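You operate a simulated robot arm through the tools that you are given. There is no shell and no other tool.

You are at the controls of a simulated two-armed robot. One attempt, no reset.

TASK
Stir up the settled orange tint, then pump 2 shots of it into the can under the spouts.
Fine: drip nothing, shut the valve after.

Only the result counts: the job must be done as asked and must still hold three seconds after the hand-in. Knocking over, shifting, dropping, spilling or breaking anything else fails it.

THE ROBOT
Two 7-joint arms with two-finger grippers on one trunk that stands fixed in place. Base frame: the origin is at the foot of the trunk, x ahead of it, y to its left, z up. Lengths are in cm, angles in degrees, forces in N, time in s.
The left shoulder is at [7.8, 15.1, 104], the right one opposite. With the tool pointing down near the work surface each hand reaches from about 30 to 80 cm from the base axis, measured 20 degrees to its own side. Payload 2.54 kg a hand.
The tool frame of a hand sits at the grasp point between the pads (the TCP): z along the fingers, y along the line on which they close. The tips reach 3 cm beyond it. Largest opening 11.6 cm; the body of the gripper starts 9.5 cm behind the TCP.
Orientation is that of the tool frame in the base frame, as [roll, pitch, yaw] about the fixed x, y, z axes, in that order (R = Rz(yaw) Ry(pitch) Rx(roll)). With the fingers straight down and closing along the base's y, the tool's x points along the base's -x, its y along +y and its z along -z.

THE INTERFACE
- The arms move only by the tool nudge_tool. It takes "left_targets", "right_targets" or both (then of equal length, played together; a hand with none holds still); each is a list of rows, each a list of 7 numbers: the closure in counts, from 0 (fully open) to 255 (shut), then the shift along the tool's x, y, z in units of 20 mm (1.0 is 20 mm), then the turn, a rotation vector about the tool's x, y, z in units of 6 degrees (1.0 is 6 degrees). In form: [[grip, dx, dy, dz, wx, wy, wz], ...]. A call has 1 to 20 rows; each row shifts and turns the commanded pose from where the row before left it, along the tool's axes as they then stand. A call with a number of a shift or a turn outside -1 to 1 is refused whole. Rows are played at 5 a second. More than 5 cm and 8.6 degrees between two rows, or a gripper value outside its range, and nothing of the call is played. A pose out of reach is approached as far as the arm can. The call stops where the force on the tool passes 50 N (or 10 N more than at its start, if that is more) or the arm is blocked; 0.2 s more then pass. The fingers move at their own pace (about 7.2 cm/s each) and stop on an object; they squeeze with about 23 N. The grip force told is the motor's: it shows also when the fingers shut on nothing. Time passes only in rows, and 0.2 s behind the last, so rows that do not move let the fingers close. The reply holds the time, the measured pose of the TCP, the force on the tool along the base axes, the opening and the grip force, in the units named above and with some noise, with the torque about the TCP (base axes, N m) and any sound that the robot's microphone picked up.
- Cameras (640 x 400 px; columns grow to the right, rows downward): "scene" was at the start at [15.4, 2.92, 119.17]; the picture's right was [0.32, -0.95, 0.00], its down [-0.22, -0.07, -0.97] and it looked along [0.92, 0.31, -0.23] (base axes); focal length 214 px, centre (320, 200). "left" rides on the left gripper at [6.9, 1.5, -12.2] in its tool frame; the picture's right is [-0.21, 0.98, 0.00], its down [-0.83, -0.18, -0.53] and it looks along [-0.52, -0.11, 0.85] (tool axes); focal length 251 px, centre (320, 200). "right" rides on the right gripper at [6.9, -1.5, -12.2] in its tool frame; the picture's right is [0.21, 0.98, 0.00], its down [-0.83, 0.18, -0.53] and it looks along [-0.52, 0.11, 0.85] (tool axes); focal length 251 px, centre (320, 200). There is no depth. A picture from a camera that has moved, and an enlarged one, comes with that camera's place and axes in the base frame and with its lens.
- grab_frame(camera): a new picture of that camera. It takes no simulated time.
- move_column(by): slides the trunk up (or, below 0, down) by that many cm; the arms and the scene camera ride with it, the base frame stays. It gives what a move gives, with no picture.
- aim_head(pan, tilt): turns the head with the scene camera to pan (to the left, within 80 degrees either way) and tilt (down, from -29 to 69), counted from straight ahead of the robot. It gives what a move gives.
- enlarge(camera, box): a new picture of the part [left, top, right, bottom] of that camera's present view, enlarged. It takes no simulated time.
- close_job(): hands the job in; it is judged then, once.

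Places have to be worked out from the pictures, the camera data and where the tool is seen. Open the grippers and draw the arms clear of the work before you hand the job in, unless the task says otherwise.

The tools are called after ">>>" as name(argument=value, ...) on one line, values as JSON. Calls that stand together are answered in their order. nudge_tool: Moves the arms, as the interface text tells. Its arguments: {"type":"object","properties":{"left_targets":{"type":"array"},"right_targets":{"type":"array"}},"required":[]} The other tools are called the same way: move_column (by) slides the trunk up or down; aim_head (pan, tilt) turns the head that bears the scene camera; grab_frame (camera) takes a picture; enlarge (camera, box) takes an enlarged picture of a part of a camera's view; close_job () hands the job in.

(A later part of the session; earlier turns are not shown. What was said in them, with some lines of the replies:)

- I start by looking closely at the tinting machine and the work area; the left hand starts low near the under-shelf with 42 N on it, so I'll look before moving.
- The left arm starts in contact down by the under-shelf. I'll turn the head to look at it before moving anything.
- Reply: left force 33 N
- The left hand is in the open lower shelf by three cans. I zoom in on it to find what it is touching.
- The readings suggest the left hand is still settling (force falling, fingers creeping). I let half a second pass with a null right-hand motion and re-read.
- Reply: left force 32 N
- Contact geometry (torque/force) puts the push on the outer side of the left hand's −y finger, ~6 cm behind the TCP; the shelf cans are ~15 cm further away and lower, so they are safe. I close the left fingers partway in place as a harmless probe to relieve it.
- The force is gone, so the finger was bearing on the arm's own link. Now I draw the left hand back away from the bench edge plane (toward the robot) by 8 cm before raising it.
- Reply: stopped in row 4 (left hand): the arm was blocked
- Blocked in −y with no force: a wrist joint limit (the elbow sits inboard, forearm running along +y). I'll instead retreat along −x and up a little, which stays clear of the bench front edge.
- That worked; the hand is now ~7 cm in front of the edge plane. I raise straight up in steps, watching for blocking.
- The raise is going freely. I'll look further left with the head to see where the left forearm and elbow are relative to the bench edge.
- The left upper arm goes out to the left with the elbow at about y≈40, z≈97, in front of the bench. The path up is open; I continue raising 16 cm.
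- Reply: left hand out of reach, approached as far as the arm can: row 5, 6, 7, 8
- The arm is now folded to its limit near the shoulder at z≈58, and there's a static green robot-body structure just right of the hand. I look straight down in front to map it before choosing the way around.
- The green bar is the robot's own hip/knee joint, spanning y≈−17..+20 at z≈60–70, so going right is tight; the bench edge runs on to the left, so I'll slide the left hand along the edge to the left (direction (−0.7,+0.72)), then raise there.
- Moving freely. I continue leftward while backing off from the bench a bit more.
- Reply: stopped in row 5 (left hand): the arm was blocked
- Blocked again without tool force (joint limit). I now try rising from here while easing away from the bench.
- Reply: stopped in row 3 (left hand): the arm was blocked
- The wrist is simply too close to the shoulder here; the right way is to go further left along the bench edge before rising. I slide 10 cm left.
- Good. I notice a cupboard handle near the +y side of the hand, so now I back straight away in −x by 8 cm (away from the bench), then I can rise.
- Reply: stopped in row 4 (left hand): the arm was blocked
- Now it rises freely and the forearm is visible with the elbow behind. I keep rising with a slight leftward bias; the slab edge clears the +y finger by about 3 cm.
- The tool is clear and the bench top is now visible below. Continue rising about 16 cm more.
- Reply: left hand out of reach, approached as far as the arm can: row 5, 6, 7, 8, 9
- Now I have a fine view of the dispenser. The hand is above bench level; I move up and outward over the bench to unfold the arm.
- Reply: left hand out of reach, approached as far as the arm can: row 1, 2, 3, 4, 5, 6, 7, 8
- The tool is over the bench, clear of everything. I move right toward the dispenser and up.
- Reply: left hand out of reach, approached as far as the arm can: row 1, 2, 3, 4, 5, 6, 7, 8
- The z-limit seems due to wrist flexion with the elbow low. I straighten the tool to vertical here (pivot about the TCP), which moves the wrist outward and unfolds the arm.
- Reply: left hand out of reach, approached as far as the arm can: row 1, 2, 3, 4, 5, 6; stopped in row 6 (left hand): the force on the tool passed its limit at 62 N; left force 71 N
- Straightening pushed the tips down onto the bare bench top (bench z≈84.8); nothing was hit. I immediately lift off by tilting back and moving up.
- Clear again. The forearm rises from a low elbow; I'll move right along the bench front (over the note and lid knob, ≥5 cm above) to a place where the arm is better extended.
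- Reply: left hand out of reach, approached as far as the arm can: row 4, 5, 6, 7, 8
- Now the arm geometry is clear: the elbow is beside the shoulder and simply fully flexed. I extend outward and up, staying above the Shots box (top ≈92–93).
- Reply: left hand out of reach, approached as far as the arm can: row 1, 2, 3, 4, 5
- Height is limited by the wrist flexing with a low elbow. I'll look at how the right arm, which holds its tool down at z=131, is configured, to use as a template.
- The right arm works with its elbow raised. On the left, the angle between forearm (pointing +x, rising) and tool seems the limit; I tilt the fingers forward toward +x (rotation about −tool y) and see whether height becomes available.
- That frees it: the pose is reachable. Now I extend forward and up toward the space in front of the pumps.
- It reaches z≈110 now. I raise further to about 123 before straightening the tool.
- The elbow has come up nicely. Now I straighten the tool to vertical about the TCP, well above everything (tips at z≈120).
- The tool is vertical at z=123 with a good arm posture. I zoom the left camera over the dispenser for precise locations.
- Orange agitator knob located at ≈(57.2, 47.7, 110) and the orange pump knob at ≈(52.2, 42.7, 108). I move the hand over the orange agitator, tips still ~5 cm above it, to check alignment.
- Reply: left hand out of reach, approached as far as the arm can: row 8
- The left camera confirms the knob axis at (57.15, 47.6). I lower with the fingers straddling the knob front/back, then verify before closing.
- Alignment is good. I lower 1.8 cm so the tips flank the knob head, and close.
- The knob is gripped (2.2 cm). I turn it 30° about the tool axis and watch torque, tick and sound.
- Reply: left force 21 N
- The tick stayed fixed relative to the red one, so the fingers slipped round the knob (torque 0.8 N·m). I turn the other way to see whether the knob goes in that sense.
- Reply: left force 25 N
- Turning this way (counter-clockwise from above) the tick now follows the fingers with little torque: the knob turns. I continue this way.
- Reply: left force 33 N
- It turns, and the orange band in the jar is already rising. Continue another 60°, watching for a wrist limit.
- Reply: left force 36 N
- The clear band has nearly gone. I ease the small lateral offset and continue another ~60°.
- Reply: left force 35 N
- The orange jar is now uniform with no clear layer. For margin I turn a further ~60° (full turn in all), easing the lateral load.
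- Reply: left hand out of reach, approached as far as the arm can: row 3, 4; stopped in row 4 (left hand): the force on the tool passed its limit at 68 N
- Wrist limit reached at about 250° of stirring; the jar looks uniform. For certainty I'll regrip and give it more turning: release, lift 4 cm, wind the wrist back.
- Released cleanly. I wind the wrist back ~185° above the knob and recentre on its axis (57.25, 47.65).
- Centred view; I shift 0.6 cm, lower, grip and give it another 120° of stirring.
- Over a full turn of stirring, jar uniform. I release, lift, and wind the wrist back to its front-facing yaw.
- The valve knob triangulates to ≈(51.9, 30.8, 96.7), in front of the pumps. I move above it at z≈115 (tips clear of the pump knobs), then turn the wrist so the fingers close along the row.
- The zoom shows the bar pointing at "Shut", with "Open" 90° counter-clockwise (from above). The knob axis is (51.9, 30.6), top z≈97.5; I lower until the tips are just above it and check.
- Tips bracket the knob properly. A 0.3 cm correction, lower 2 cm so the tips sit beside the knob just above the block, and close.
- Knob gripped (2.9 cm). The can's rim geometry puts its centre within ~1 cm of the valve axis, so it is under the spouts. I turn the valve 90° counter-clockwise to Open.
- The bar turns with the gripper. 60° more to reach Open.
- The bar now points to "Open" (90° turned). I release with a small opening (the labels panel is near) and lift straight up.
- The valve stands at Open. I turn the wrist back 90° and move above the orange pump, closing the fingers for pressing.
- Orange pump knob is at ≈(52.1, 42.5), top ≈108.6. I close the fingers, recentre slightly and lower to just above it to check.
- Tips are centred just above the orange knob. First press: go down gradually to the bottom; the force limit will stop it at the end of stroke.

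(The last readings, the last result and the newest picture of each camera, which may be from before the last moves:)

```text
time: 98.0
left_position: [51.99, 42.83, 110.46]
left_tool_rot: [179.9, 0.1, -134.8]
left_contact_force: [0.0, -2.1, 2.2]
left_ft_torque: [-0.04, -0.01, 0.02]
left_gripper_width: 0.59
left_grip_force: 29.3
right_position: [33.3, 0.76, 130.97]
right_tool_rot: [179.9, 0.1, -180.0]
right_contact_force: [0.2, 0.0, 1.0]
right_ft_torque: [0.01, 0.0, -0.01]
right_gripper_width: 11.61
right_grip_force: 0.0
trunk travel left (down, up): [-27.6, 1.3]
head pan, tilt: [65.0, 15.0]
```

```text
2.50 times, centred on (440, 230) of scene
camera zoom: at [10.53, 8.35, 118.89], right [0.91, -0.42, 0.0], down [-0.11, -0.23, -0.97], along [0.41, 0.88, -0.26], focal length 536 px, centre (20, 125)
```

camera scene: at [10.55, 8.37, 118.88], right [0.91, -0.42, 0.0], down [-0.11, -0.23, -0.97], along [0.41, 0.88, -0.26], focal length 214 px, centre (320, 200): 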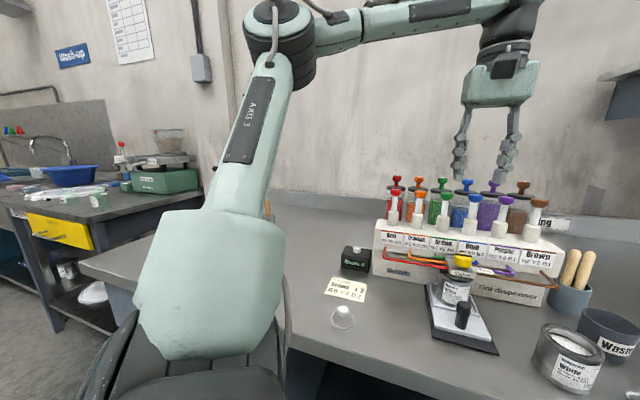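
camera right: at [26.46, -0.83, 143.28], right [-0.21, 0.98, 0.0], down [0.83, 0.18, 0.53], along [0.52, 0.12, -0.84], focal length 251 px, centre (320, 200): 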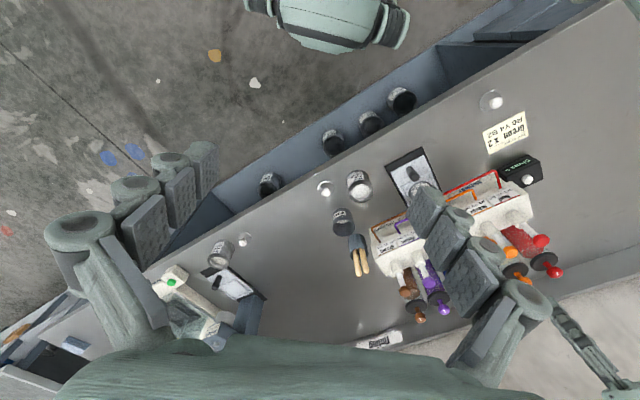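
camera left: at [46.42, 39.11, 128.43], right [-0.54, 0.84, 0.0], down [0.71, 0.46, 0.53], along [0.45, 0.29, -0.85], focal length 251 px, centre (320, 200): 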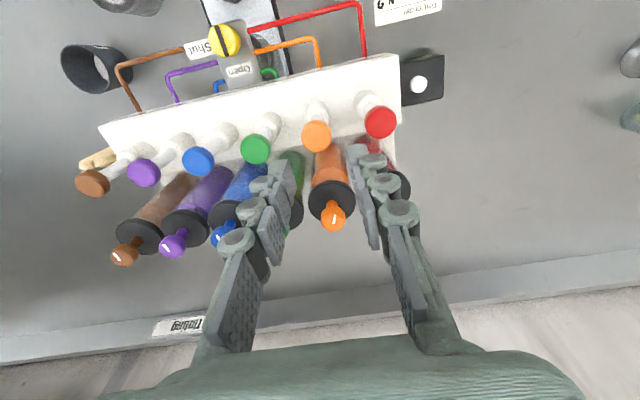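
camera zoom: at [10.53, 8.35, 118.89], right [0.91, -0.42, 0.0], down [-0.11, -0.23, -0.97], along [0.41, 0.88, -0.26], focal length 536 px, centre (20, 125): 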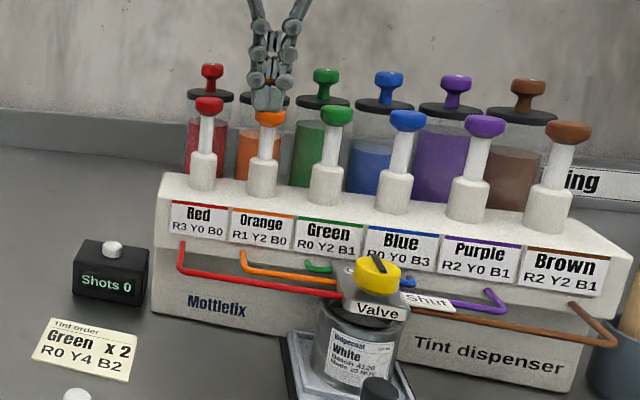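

The fingers opened slightly (0.6 cm) with little force; I zoom in to see how they sit on the knob.

>>> enlarge(camera="scene", box=[390, 150, 470, 220])

>>> enlarge(camera="left", box=[240, 60, 400, 200])

```text
5.71 times, centred on (430, 185) of scene
camera zoom: at [10.53, 8.35, 118.89], right [0.91, -0.42, 0.0], down [-0.11, -0.23, -0.97], along [0.41, 0.88, -0.26], focal length 1226 px, centre (-309, 286)
```

zoom: 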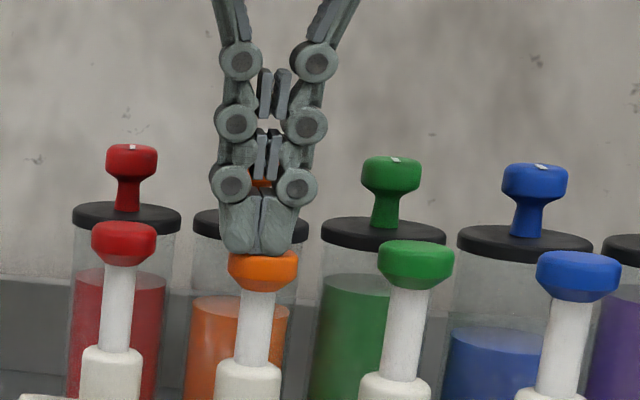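

```text
2.86 times, centred on (320, 130) of left
camera zoom: at [46.04, 38.96, 122.4], right [-0.54, 0.84, 0.0], down [0.71, 0.46, 0.54], along [0.45, 0.29, -0.84], focal length 718 px, centre (320, 400)
```

zoom: 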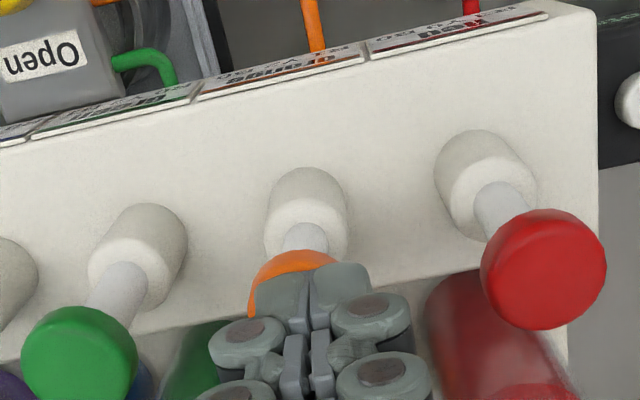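

The knob is already being pushed (down ~0.6 cm) with only ~2 N, tips 0.3 cm off-centre. I shift slightly and continue down in small steps.

>>> nudge_tool(left_targets=[[255, 0, -0.15, 0, 0, 0, 0], [255, 0, 0, 0.25, 0, 0, 0], [255, 0, 0, 0.25, 0, 0, 0], [255, 0, 0, 0.25, 0, 0, 0], [255, 0, 0, 0.25, 0, 0, 0]])

>>> enlarge(camera="scene", box=[340, 150, 540, 310])

>>> enlarge(camera="scene", box=[390, 150, 470, 220])

```text
time: 99.2
left_position: [52.0, 42.48, 108.76]
left_tool_rot: [-179.9, 0.7, -134.8]
left_contact_force: [4.4, 12.1, 32.4]
left_ft_torque: [0.23, -0.01, -0.07]
left_gripper_width: 0.6
left_grip_force: 28.9
right_position: [33.0, 0.68, 131.04]
right_tool_rot: [179.8, 0.3, -179.9]
right_contact_force: [0.4, -0.1, 0.6]
right_ft_torque: [-0.02, 0.0, -0.01]
right_gripper_width: 11.62
right_grip_force: 0.0
trunk travel left (down, up): [-27.6, 1.3]
head pan, tilt: [65.0, 15.0]
```

```text
2.50 times, centred on (440, 230) of scene
camera zoom: at [10.36, 8.31, 118.97], right [0.91, -0.42, 0.0], down [-0.11, -0.23, -0.97], along [0.41, 0.88, -0.26], focal length 536 px, centre (20, 125)
```

zoom: 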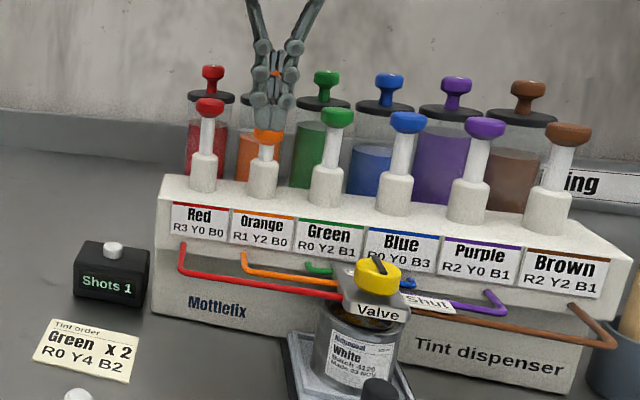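

```text
5.71 times, centred on (430, 185) of scene
camera zoom: at [10.36, 8.31, 118.97], right [0.91, -0.42, 0.0], down [-0.11, -0.23, -0.97], along [0.41, 0.88, -0.26], focal length 1226 px, centre (-309, 286)
```

zoom: 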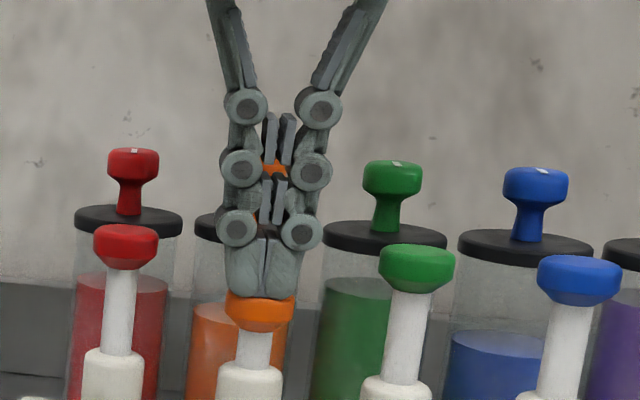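

"Shots 1" shows: the first stroke is done (32 N at the bottom). I raise slowly and see whether the pump springs back.

>>> nudge_tool(left_targets=[[255, 0, 0, -0.3, 0, 0, 0], [255, 0, 0, -0.4, 0, 0, 0], [255, 0, 0, -0.5, 0, 0, 0], [255, 0, 0, -0.5, 0, 0, 0], [255, 0, 0, -0.3, 0, 0, 0], [255, 0, 0, 0, 0, 0, 0], [255, 0, 0, 0, 0, 0, 0]])

>>> enlarge(camera="scene", box=[340, 150, 540, 310])

>>> enlarge(camera="scene", box=[390, 150, 470, 220])

>>> enlarge(camera="left", box=[240, 60, 400, 200])

```text
time: 100.8
left_position: [52.36, 42.55, 112.27]
left_tool_rot: [179.9, 0.2, -134.8]
left_contact_force: [-0.5, 0.1, 0.8]
left_ft_torque: [0.02, 0.04, -0.01]
left_gripper_width: 0.01
left_grip_force: 28.7
right_position: [33.35, 0.8, 131.04]
right_tool_rot: [179.9, 0.1, -180.0]
right_contact_force: [1.4, 0.4, 0.4]
right_ft_torque: [0.01, 0.0, 0.02]
right_gripper_width: 11.61
right_grip_force: 0.0
trunk travel left (down, up): [-27.6, 1.3]
head pan, tilt: [65.0, 15.0]
```

```text
2.50 times, centred on (440, 230) of scene
camera zoom: at [10.55, 8.37, 118.88], right [0.91, -0.42, 0.0], down [-0.11, -0.23, -0.97], along [0.41, 0.88, -0.26], focal length 536 px, centre (20, 125)
```

zoom: 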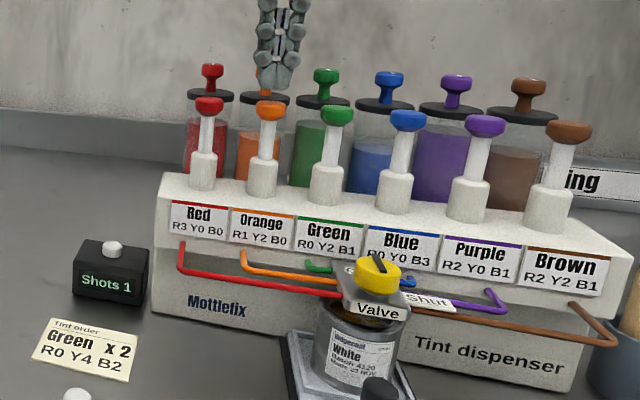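

```text
5.71 times, centred on (430, 185) of scene
camera zoom: at [10.55, 8.37, 118.88], right [0.91, -0.42, 0.0], down [-0.11, -0.23, -0.97], along [0.41, 0.88, -0.26], focal length 1226 px, centre (-309, 286)
```

zoom: 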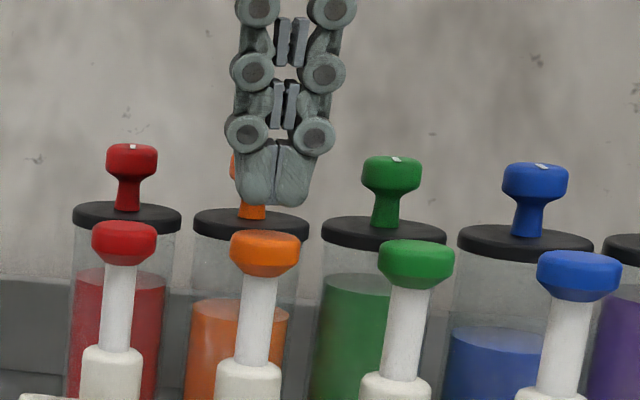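

```text
2.86 times, centred on (320, 130) of left
camera zoom: at [46.34, 38.72, 124.39], right [-0.54, 0.84, 0.0], down [0.71, 0.46, 0.53], along [0.45, 0.29, -0.84], focal length 718 px, centre (320, 400)
```

zoom: 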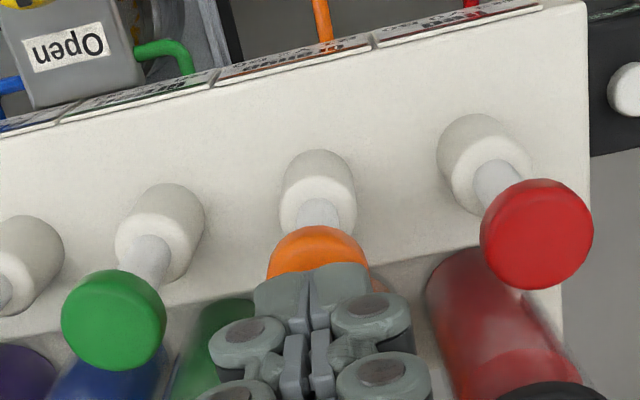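

The pump sprang back; counter 1. Now the second identical stroke.

>>> nudge_tool(left_targets=[[255, 0.08, 0, 0.25, 0, 0, 0], [255, 0, 0, 0.25, 0, 0, 0], [255, 0, 0, 0.25, 0, 0, 0], [255, 0, 0, 0.25, 0, 0, 0], [255, 0, 0, 0.25, 0, 0, 0], [255, 0, 0, 0.25, 0, 0, 0], [255, 0, 0, 0.25, 0, 0, 0], [255, 0, 0, 0.25, 0, 0, 0]])

>>> enlarge(camera="scene", box=[340, 150, 540, 310])

```text
time: 102.6
left_position: [51.93, 42.43, 108.69]
left_tool_rot: [-179.9, 0.6, -134.8]
left_contact_force: [4.4, 6.2, 32.1]
left_ft_torque: [0.13, -0.03, -0.16]
left_gripper_width: 0.62
left_grip_force: 29.0
right_position: [33.08, 0.59, 131.15]
right_tool_rot: [179.7, 0.2, -179.9]
right_contact_force: [-0.7, -0.1, -0.7]
right_ft_torque: [-0.02, 0.03, 0.0]
right_gripper_width: 11.6
right_grip_force: 0.0
trunk travel left (down, up): [-27.6, 1.3]
head pan, tilt: [65.0, 15.0]
```

```text
2.50 times, centred on (440, 230) of scene
camera zoom: at [10.35, 8.25, 118.97], right [0.91, -0.42, 0.0], down [-0.11, -0.23, -0.97], along [0.41, 0.88, -0.26], focal length 536 px, centre (20, 125)
```

zoom: 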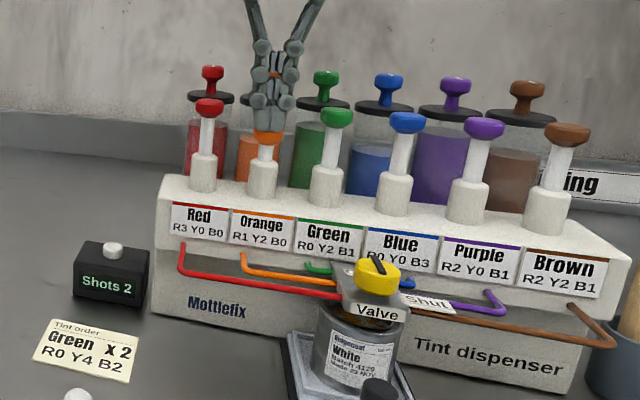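

"Shots 2" — both shots are in. I raise clear, and go straight to the valve to shut it.

>>> nudge_tool(left_targets=[[255, 0, 0, -0.4, 0, 0, 0], [255, 0, 0, -0.6, 0, 0, 0], [255, 0, 0, -1, 0, 0, 0], [255, 0, 0, -1, 0, 0, 0], [200, 0, 0, -1, 0, 0, 0], [150, 0.857, -0.84, 0, 0, 0, 0], [150, 0.857, -0.84, 0, 0, 0, 0], [150, 0.857, -0.84, 0, 0, 0, 0], [150, 0.857, -0.84, 0, 0, 0, 0], [150, 0.857, -0.84, 0, 0, 0, 0], [150, 0, 0, 0, 0, 0, 0]])

>>> enlarge(camera="left", box=[240, 40, 420, 180])

>>> enlarge(camera="scene", box=[340, 150, 540, 310])

```text
time: 105.0
left_position: [51.79, 30.5, 116.24]
left_tool_rot: [179.9, 0.1, -134.8]
left_contact_force: [-0.5, -0.1, 0.7]
left_ft_torque: [-0.01, -0.01, 0.01]
left_gripper_width: 4.77
left_grip_force: 0.2
right_position: [33.33, 0.76, 130.98]
right_tool_rot: [179.8, 0.1, 179.9]
right_contact_force: [-0.4, -0.5, -0.7]
right_ft_torque: [0.0, -0.02, 0.03]
right_gripper_width: 11.62
right_grip_force: 0.1
trunk travel left (down, up): [-27.6, 1.3]
head pan, tilt: [65.0, 15.0]
```

```text
2.86 times, centred on (330, 110) of left
camera zoom: at [46.05, 26.56, 128.3], right [-0.54, 0.84, 0.0], down [0.71, 0.46, 0.53], along [0.45, 0.29, -0.85], focal length 718 px, centre (291, 457)
```

zoom: 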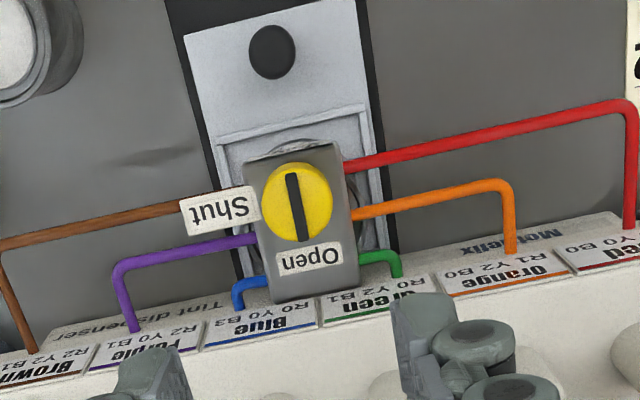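

```text
2.50 times, centred on (440, 230) of scene
camera zoom: at [10.55, 8.39, 118.88], right [0.91, -0.42, 0.0], down [-0.11, -0.23, -0.97], along [0.41, 0.88, -0.26], focal length 536 px, centre (20, 125)
```

zoom: 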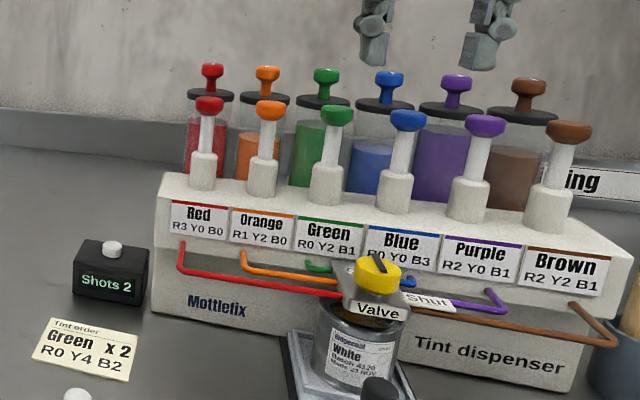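

Bar clearly at Open, pumps all up, counter 2. I lower onto the valve as before and grip.

>>> nudge_tool(left_targets=[[150, 0, 0, 1, 0, 0, 0], [150, 0, 0, 1, 0, 0, 0], [150, 0, 0, 1, 0, 0, 0], [150, 0, 0, 1, 0, 0, 0], [150, 0, 0, 1, 0, 0, 0], [150, 0, 0, 1, 0, 0, 0], [150, 0, 0, 1, 0, 0, 0], [150, 0, 0, 0.7, 0, 0, 0], [150, 0, 0, 0.5, 0, 0, 0], [150, 0, 0, 0.27, 0, 0, 0], [190, 0, 0, 0, 0, 0, 0], [230, 0, 0, 0, 0, 0, 0], [255, 0, 0, 0, 0, 0, 0], [255, 0, 0, 0, 0, 0, 0]])

>>> enlarge(camera="left", box=[200, 60, 480, 260])

```text
time: 108.0
left_position: [51.8, 30.57, 99.19]
left_tool_rot: [179.8, 0.2, -134.8]
left_contact_force: [-11.3, 10.0, -2.3]
left_ft_torque: [0.94, 0.13, -0.01]
left_gripper_width: 2.88
left_grip_force: 44.9
right_position: [33.14, 1.01, 130.93]
right_tool_rot: [180.0, 0.0, -180.0]
right_contact_force: [-0.4, 0.4, 0.2]
right_ft_torque: [0.0, 0.03, 0.0]
right_gripper_width: 11.62
right_grip_force: 0.1
trunk travel left (down, up): [-27.6, 1.3]
head pan, tilt: [65.0, 15.0]
```

```text
2.00 times, centred on (340, 160) of left
camera zoom: at [45.98, 26.8, 111.31], right [-0.54, 0.84, 0.0], down [0.71, 0.46, 0.53], along [0.45, 0.29, -0.85], focal length 503 px, centre (280, 280)
```

zoom: 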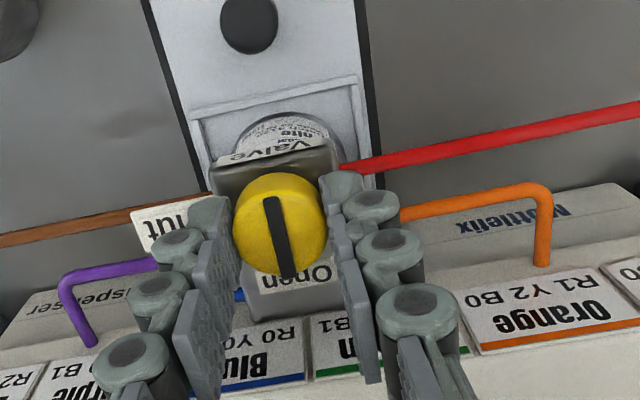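

Gripped. I turn it 90° clockwise (from above) back to Shut.

>>> nudge_tool(left_targets=[[255, 0, 0, 0, 0, 0, 1], [255, 0, 0, 0, 0, 0, 1], [255, 0, 0, 0, 0, 0, 1], [255, 0, 0, 0, 0, 0, 1], [255, 0, 0, 0, 0, 0, 1], [255, 0, 0, 0, 0, 0, 1], [255, 0, 0, 0, 0, 0, 1], [255, 0, 0, 0, 0, 0, 1], [255, 0, 0, 0, 0, 0, 1], [255, 0, 0, 0, 0, 0, 1], [255, 0, 0, 0, 0, 0, 1], [255, 0, 0, 0, 0, 0, 1], [255, 0, 0, 0, 0, 0, 1], [255, 0, 0, 0, 0, 0, 1], [255, 0, 0, 0, 0, 0, 1]])

>>> enlarge(camera="left", box=[200, 60, 480, 260])

>>> enlarge(camera="scene", box=[340, 150, 540, 310])

```text
time: 111.2
left_position: [51.79, 30.61, 99.15]
left_tool_rot: [179.9, -0.1, 135.0]
left_contact_force: [-11.5, 14.7, -6.0]
left_ft_torque: [0.09, 0.08, 0.07]
left_gripper_width: 2.85
left_grip_force: 45.5
right_position: [33.23, 0.97, 130.99]
right_tool_rot: [180.0, 0.1, -179.9]
right_contact_force: [1.1, 0.0, 0.5]
right_ft_torque: [-0.02, 0.0, 0.0]
right_gripper_width: 11.6
right_grip_force: 0.1
trunk travel left (down, up): [-27.6, 1.3]
head pan, tilt: [65.0, 15.0]
```

```text
2.00 times, centred on (340, 160) of left
camera zoom: at [48.11, 36.6, 111.33], right [0.84, 0.54, 0.0], down [0.46, -0.71, 0.53], along [0.29, -0.45, -0.85], focal length 503 px, centre (280, 280)
```

zoom: 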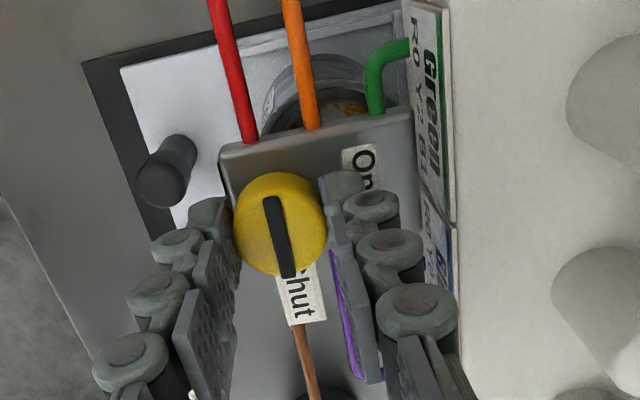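

```text
2.50 times, centred on (440, 230) of scene
camera zoom: at [10.48, 8.56, 118.87], right [0.91, -0.42, 0.0], down [-0.11, -0.24, -0.97], along [0.41, 0.87, -0.26], focal length 536 px, centre (20, 125)
```

zoom: 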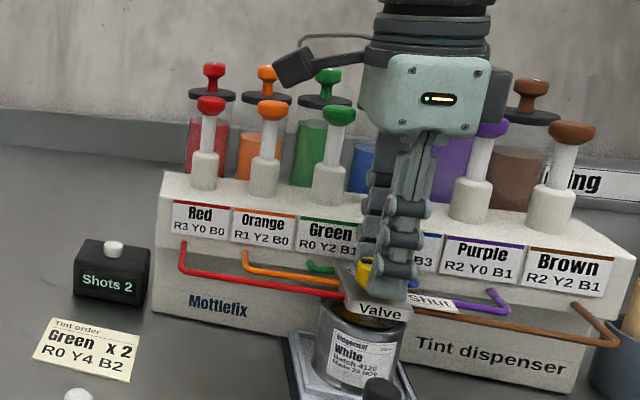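

The bar points back to "Shut", and orange tint is visible in the can. I release gently and lift away.

>>> nudge_tool(left_targets=[[175, 0, 0, 0, 0, 0, 0], [175, 0, 0, 0, 0, 0, 0], [175, 0, 0, 0, 0, 0, 0], [175, 0, 0, -0.6, 0, 0, 0], [175, 0, 0, -1, 0, 0, 0], [175, 0, 0, -1, 0, 0, 0], [175, 0, 0, -1, 0, 0, 0], [175, 0, 0, -1, 0, 0, 0], [175, 0, 0, -1, 0, 0, 0], [175, 0, 0, -1, 0, 0, 0], [175, 0, 0, -1, 0, 0, 0], [175, 0, 0, -1, 0, 0, 0], [175, 0, 0, -0.6, 0, 0, 0]])

>>> grab_frame(camera="left")

>>> enlarge(camera="left", box=[180, 40, 400, 200])

>>> enlarge(camera="scene", box=[340, 150, 540, 310])

```text
time: 114.0
left_position: [51.88, 30.29, 117.66]
left_tool_rot: [179.9, -0.1, 135.2]
left_contact_force: [-0.4, 0.4, -0.1]
left_ft_torque: [0.02, 0.01, -0.04]
left_gripper_width: 3.64
left_grip_force: 0.1
right_position: [33.34, 0.73, 130.96]
right_tool_rot: [179.8, 0.1, 180.0]
right_contact_force: [0.1, 0.6, -0.3]
right_ft_torque: [0.01, 0.01, 0.01]
right_gripper_width: 11.63
right_grip_force: 0.0
trunk travel left (down, up): [-27.6, 1.3]
head pan, tilt: [65.0, 15.0]
```

```text
taken
camera left: at [48.16, 36.27, 129.76], right [0.84, 0.54, 0.0], down [0.46, -0.71, 0.53], along [0.29, -0.45, -0.85], focal length 251 px, centre (320, 200)
```

left: 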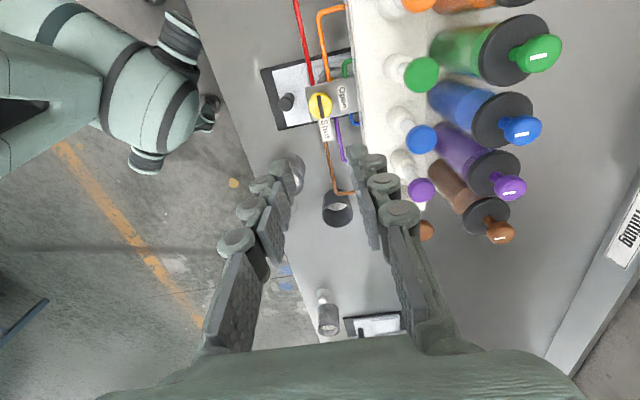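

```text
2.50 times, centred on (290, 120) of left
camera zoom: at [48.16, 36.27, 129.76], right [0.84, 0.54, 0.0], down [0.46, -0.71, 0.53], along [0.29, -0.45, -0.85], focal length 629 px, centre (395, 400)
```

zoom: 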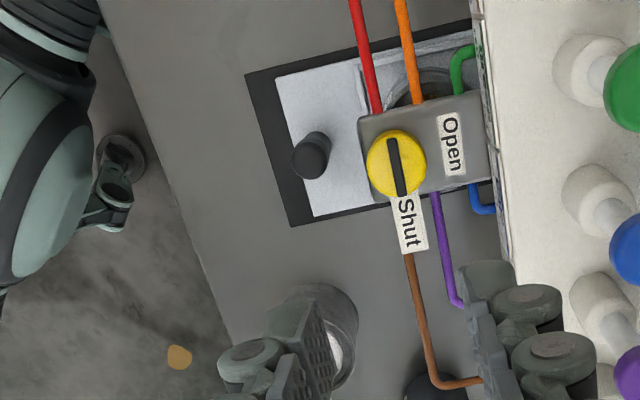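

```text
2.50 times, centred on (440, 230) of scene
camera zoom: at [10.55, 8.37, 118.88], right [0.91, -0.42, 0.0], down [-0.11, -0.23, -0.97], along [0.41, 0.88, -0.26], focal length 536 px, centre (20, 125)
```

zoom: 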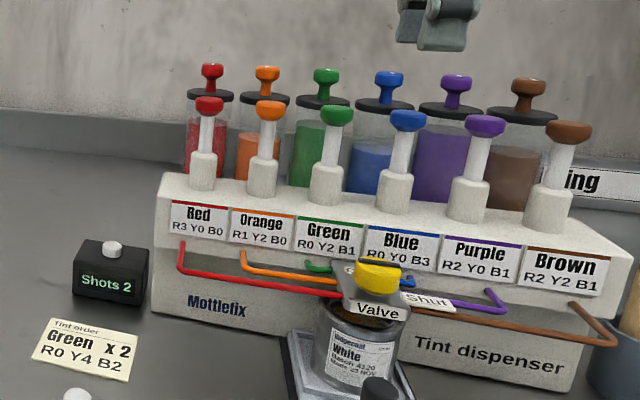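

Valve shut, counter at 2, pumps up, no drips. I draw the left hand back from the machine and open the gripper.

>>> nudge_tool(left_targets=[[175, 0.3, -1, -0.1, 0, 0, 0], [175, 0.4, -1, -0.1, 0, 0, 0], [175, 0.4, -1, 0, 0, 0, 0], [175, 0.4, -1, 0, 0, 0, 0], [100, 0.4, -1, 0, 0, 0, 0], [0, 0.4, -1, 0, 0, 0, 0], [0, 0, 0, 0, 0, 0, 0], [0, 0, 0, 0, 0, 0, 0], [0, 0, 0, 0, 0, 0, 0]])

>>> aim_head(pan=45, tilt=30)

>>> grab_frame(camera="scene")

>>> grab_frame(camera="left")

>>> enlarge(camera="scene", box=[270, 110, 500, 280])

```text
time: 116.0
left_position: [40.16, 25.08, 118.04]
left_tool_rot: [179.8, -0.1, 135.2]
left_contact_force: [-0.7, -0.8, -0.3]
left_ft_torque: [0.01, 0.0, -0.03]
left_gripper_width: 11.6
left_grip_force: 0.0
right_position: [33.28, 0.76, 130.96]
right_tool_rot: [179.9, 0.1, -180.0]
right_contact_force: [-0.1, 0.0, -0.3]
right_ft_torque: [0.03, -0.01, 0.0]
right_gripper_width: 11.6
right_grip_force: 0.1
trunk travel left (down, up): [-27.6, 1.3]
head pan, tilt: [65.0, 15.0]
```

```text
time: 116.8
left_position: [40.03, 25.25, 118.08]
left_tool_rot: [180.0, 0.0, 135.2]
left_contact_force: [-0.2, -0.3, -0.2]
left_ft_torque: [0.0, 0.01, 0.0]
left_gripper_width: 11.59
left_grip_force: 0.1
right_position: [33.31, 0.76, 131.07]
right_tool_rot: [179.9, 0.1, -180.0]
right_contact_force: [0.0, 0.3, -0.2]
right_ft_torque: [0.02, 0.0, 0.01]
right_gripper_width: 11.58
right_grip_force: 0.0
trunk travel left (down, up): [-27.6, 1.3]
head pan, tilt: [45.0, 30.0]
```

```text
taken
camera scene: at [12.99, 6.31, 116.46], right [0.71, -0.71, 0.0], down [-0.35, -0.35, -0.87], along [0.61, 0.61, -0.5], focal length 214 px, centre (320, 200)
```

scene: 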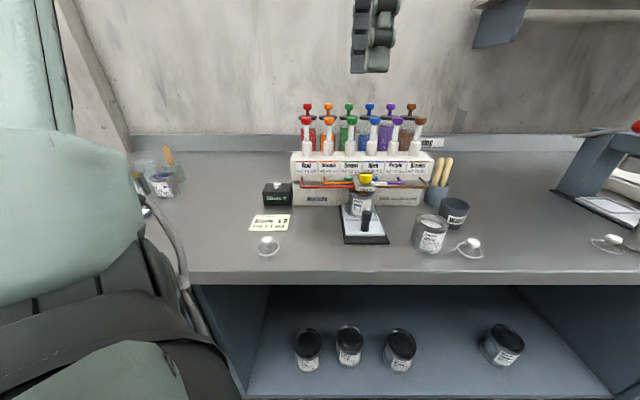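

```text
taken
camera left: at [36.4, 31.13, 130.1], right [0.84, 0.54, 0.0], down [0.46, -0.71, 0.53], along [0.29, -0.45, -0.85], focal length 251 px, centre (320, 200)
```

left: 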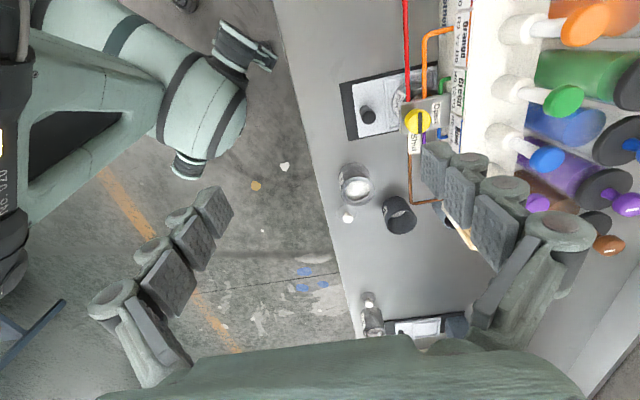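

```text
2.35 times, centred on (385, 195) of scene
camera zoom: at [12.99, 6.31, 116.46], right [0.71, -0.71, 0.0], down [-0.35, -0.35, -0.87], along [0.61, 0.61, -0.5], focal length 505 px, centre (167, 212)
```

zoom: 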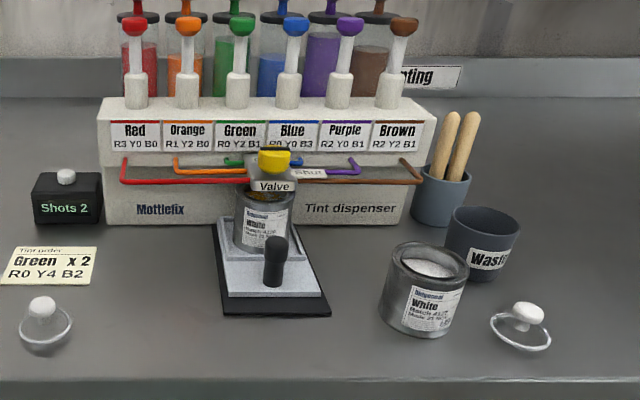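

Everything stands as it was: orange is mixed, the counter reads 2, tint is in the can, the valve is on Shut, and both grippers are open and clear. I hand the job in.

>>> close_job()

```text
The job is handed in.
```

The orange tint is stirred, two shots of it are in the can under the spouts, and the valve is shut again. I handed the job in; no result has come back yet.

- **Stir:** I turned the orange agitator a little over a full turn, counter-clockwise. The clear layer is gone and the jar is one even orange.
- **Shots:** Two full strokes on the orange pump with the valve open. The counter reads 2, and orange tint shows in the can.
- **Valve:** The bar points at "Shut", where it started, and I saw no drips.
- **Left arm:** It began wedged under the bench and took a while to work free. While I was straightening it, the closed fingertips pressed bare bench top with just over 60 N. Nothing was there to hit.
- **At hand-in:** Both grippers were open and clear of the machine. Everything in the last pictures stood where it was.
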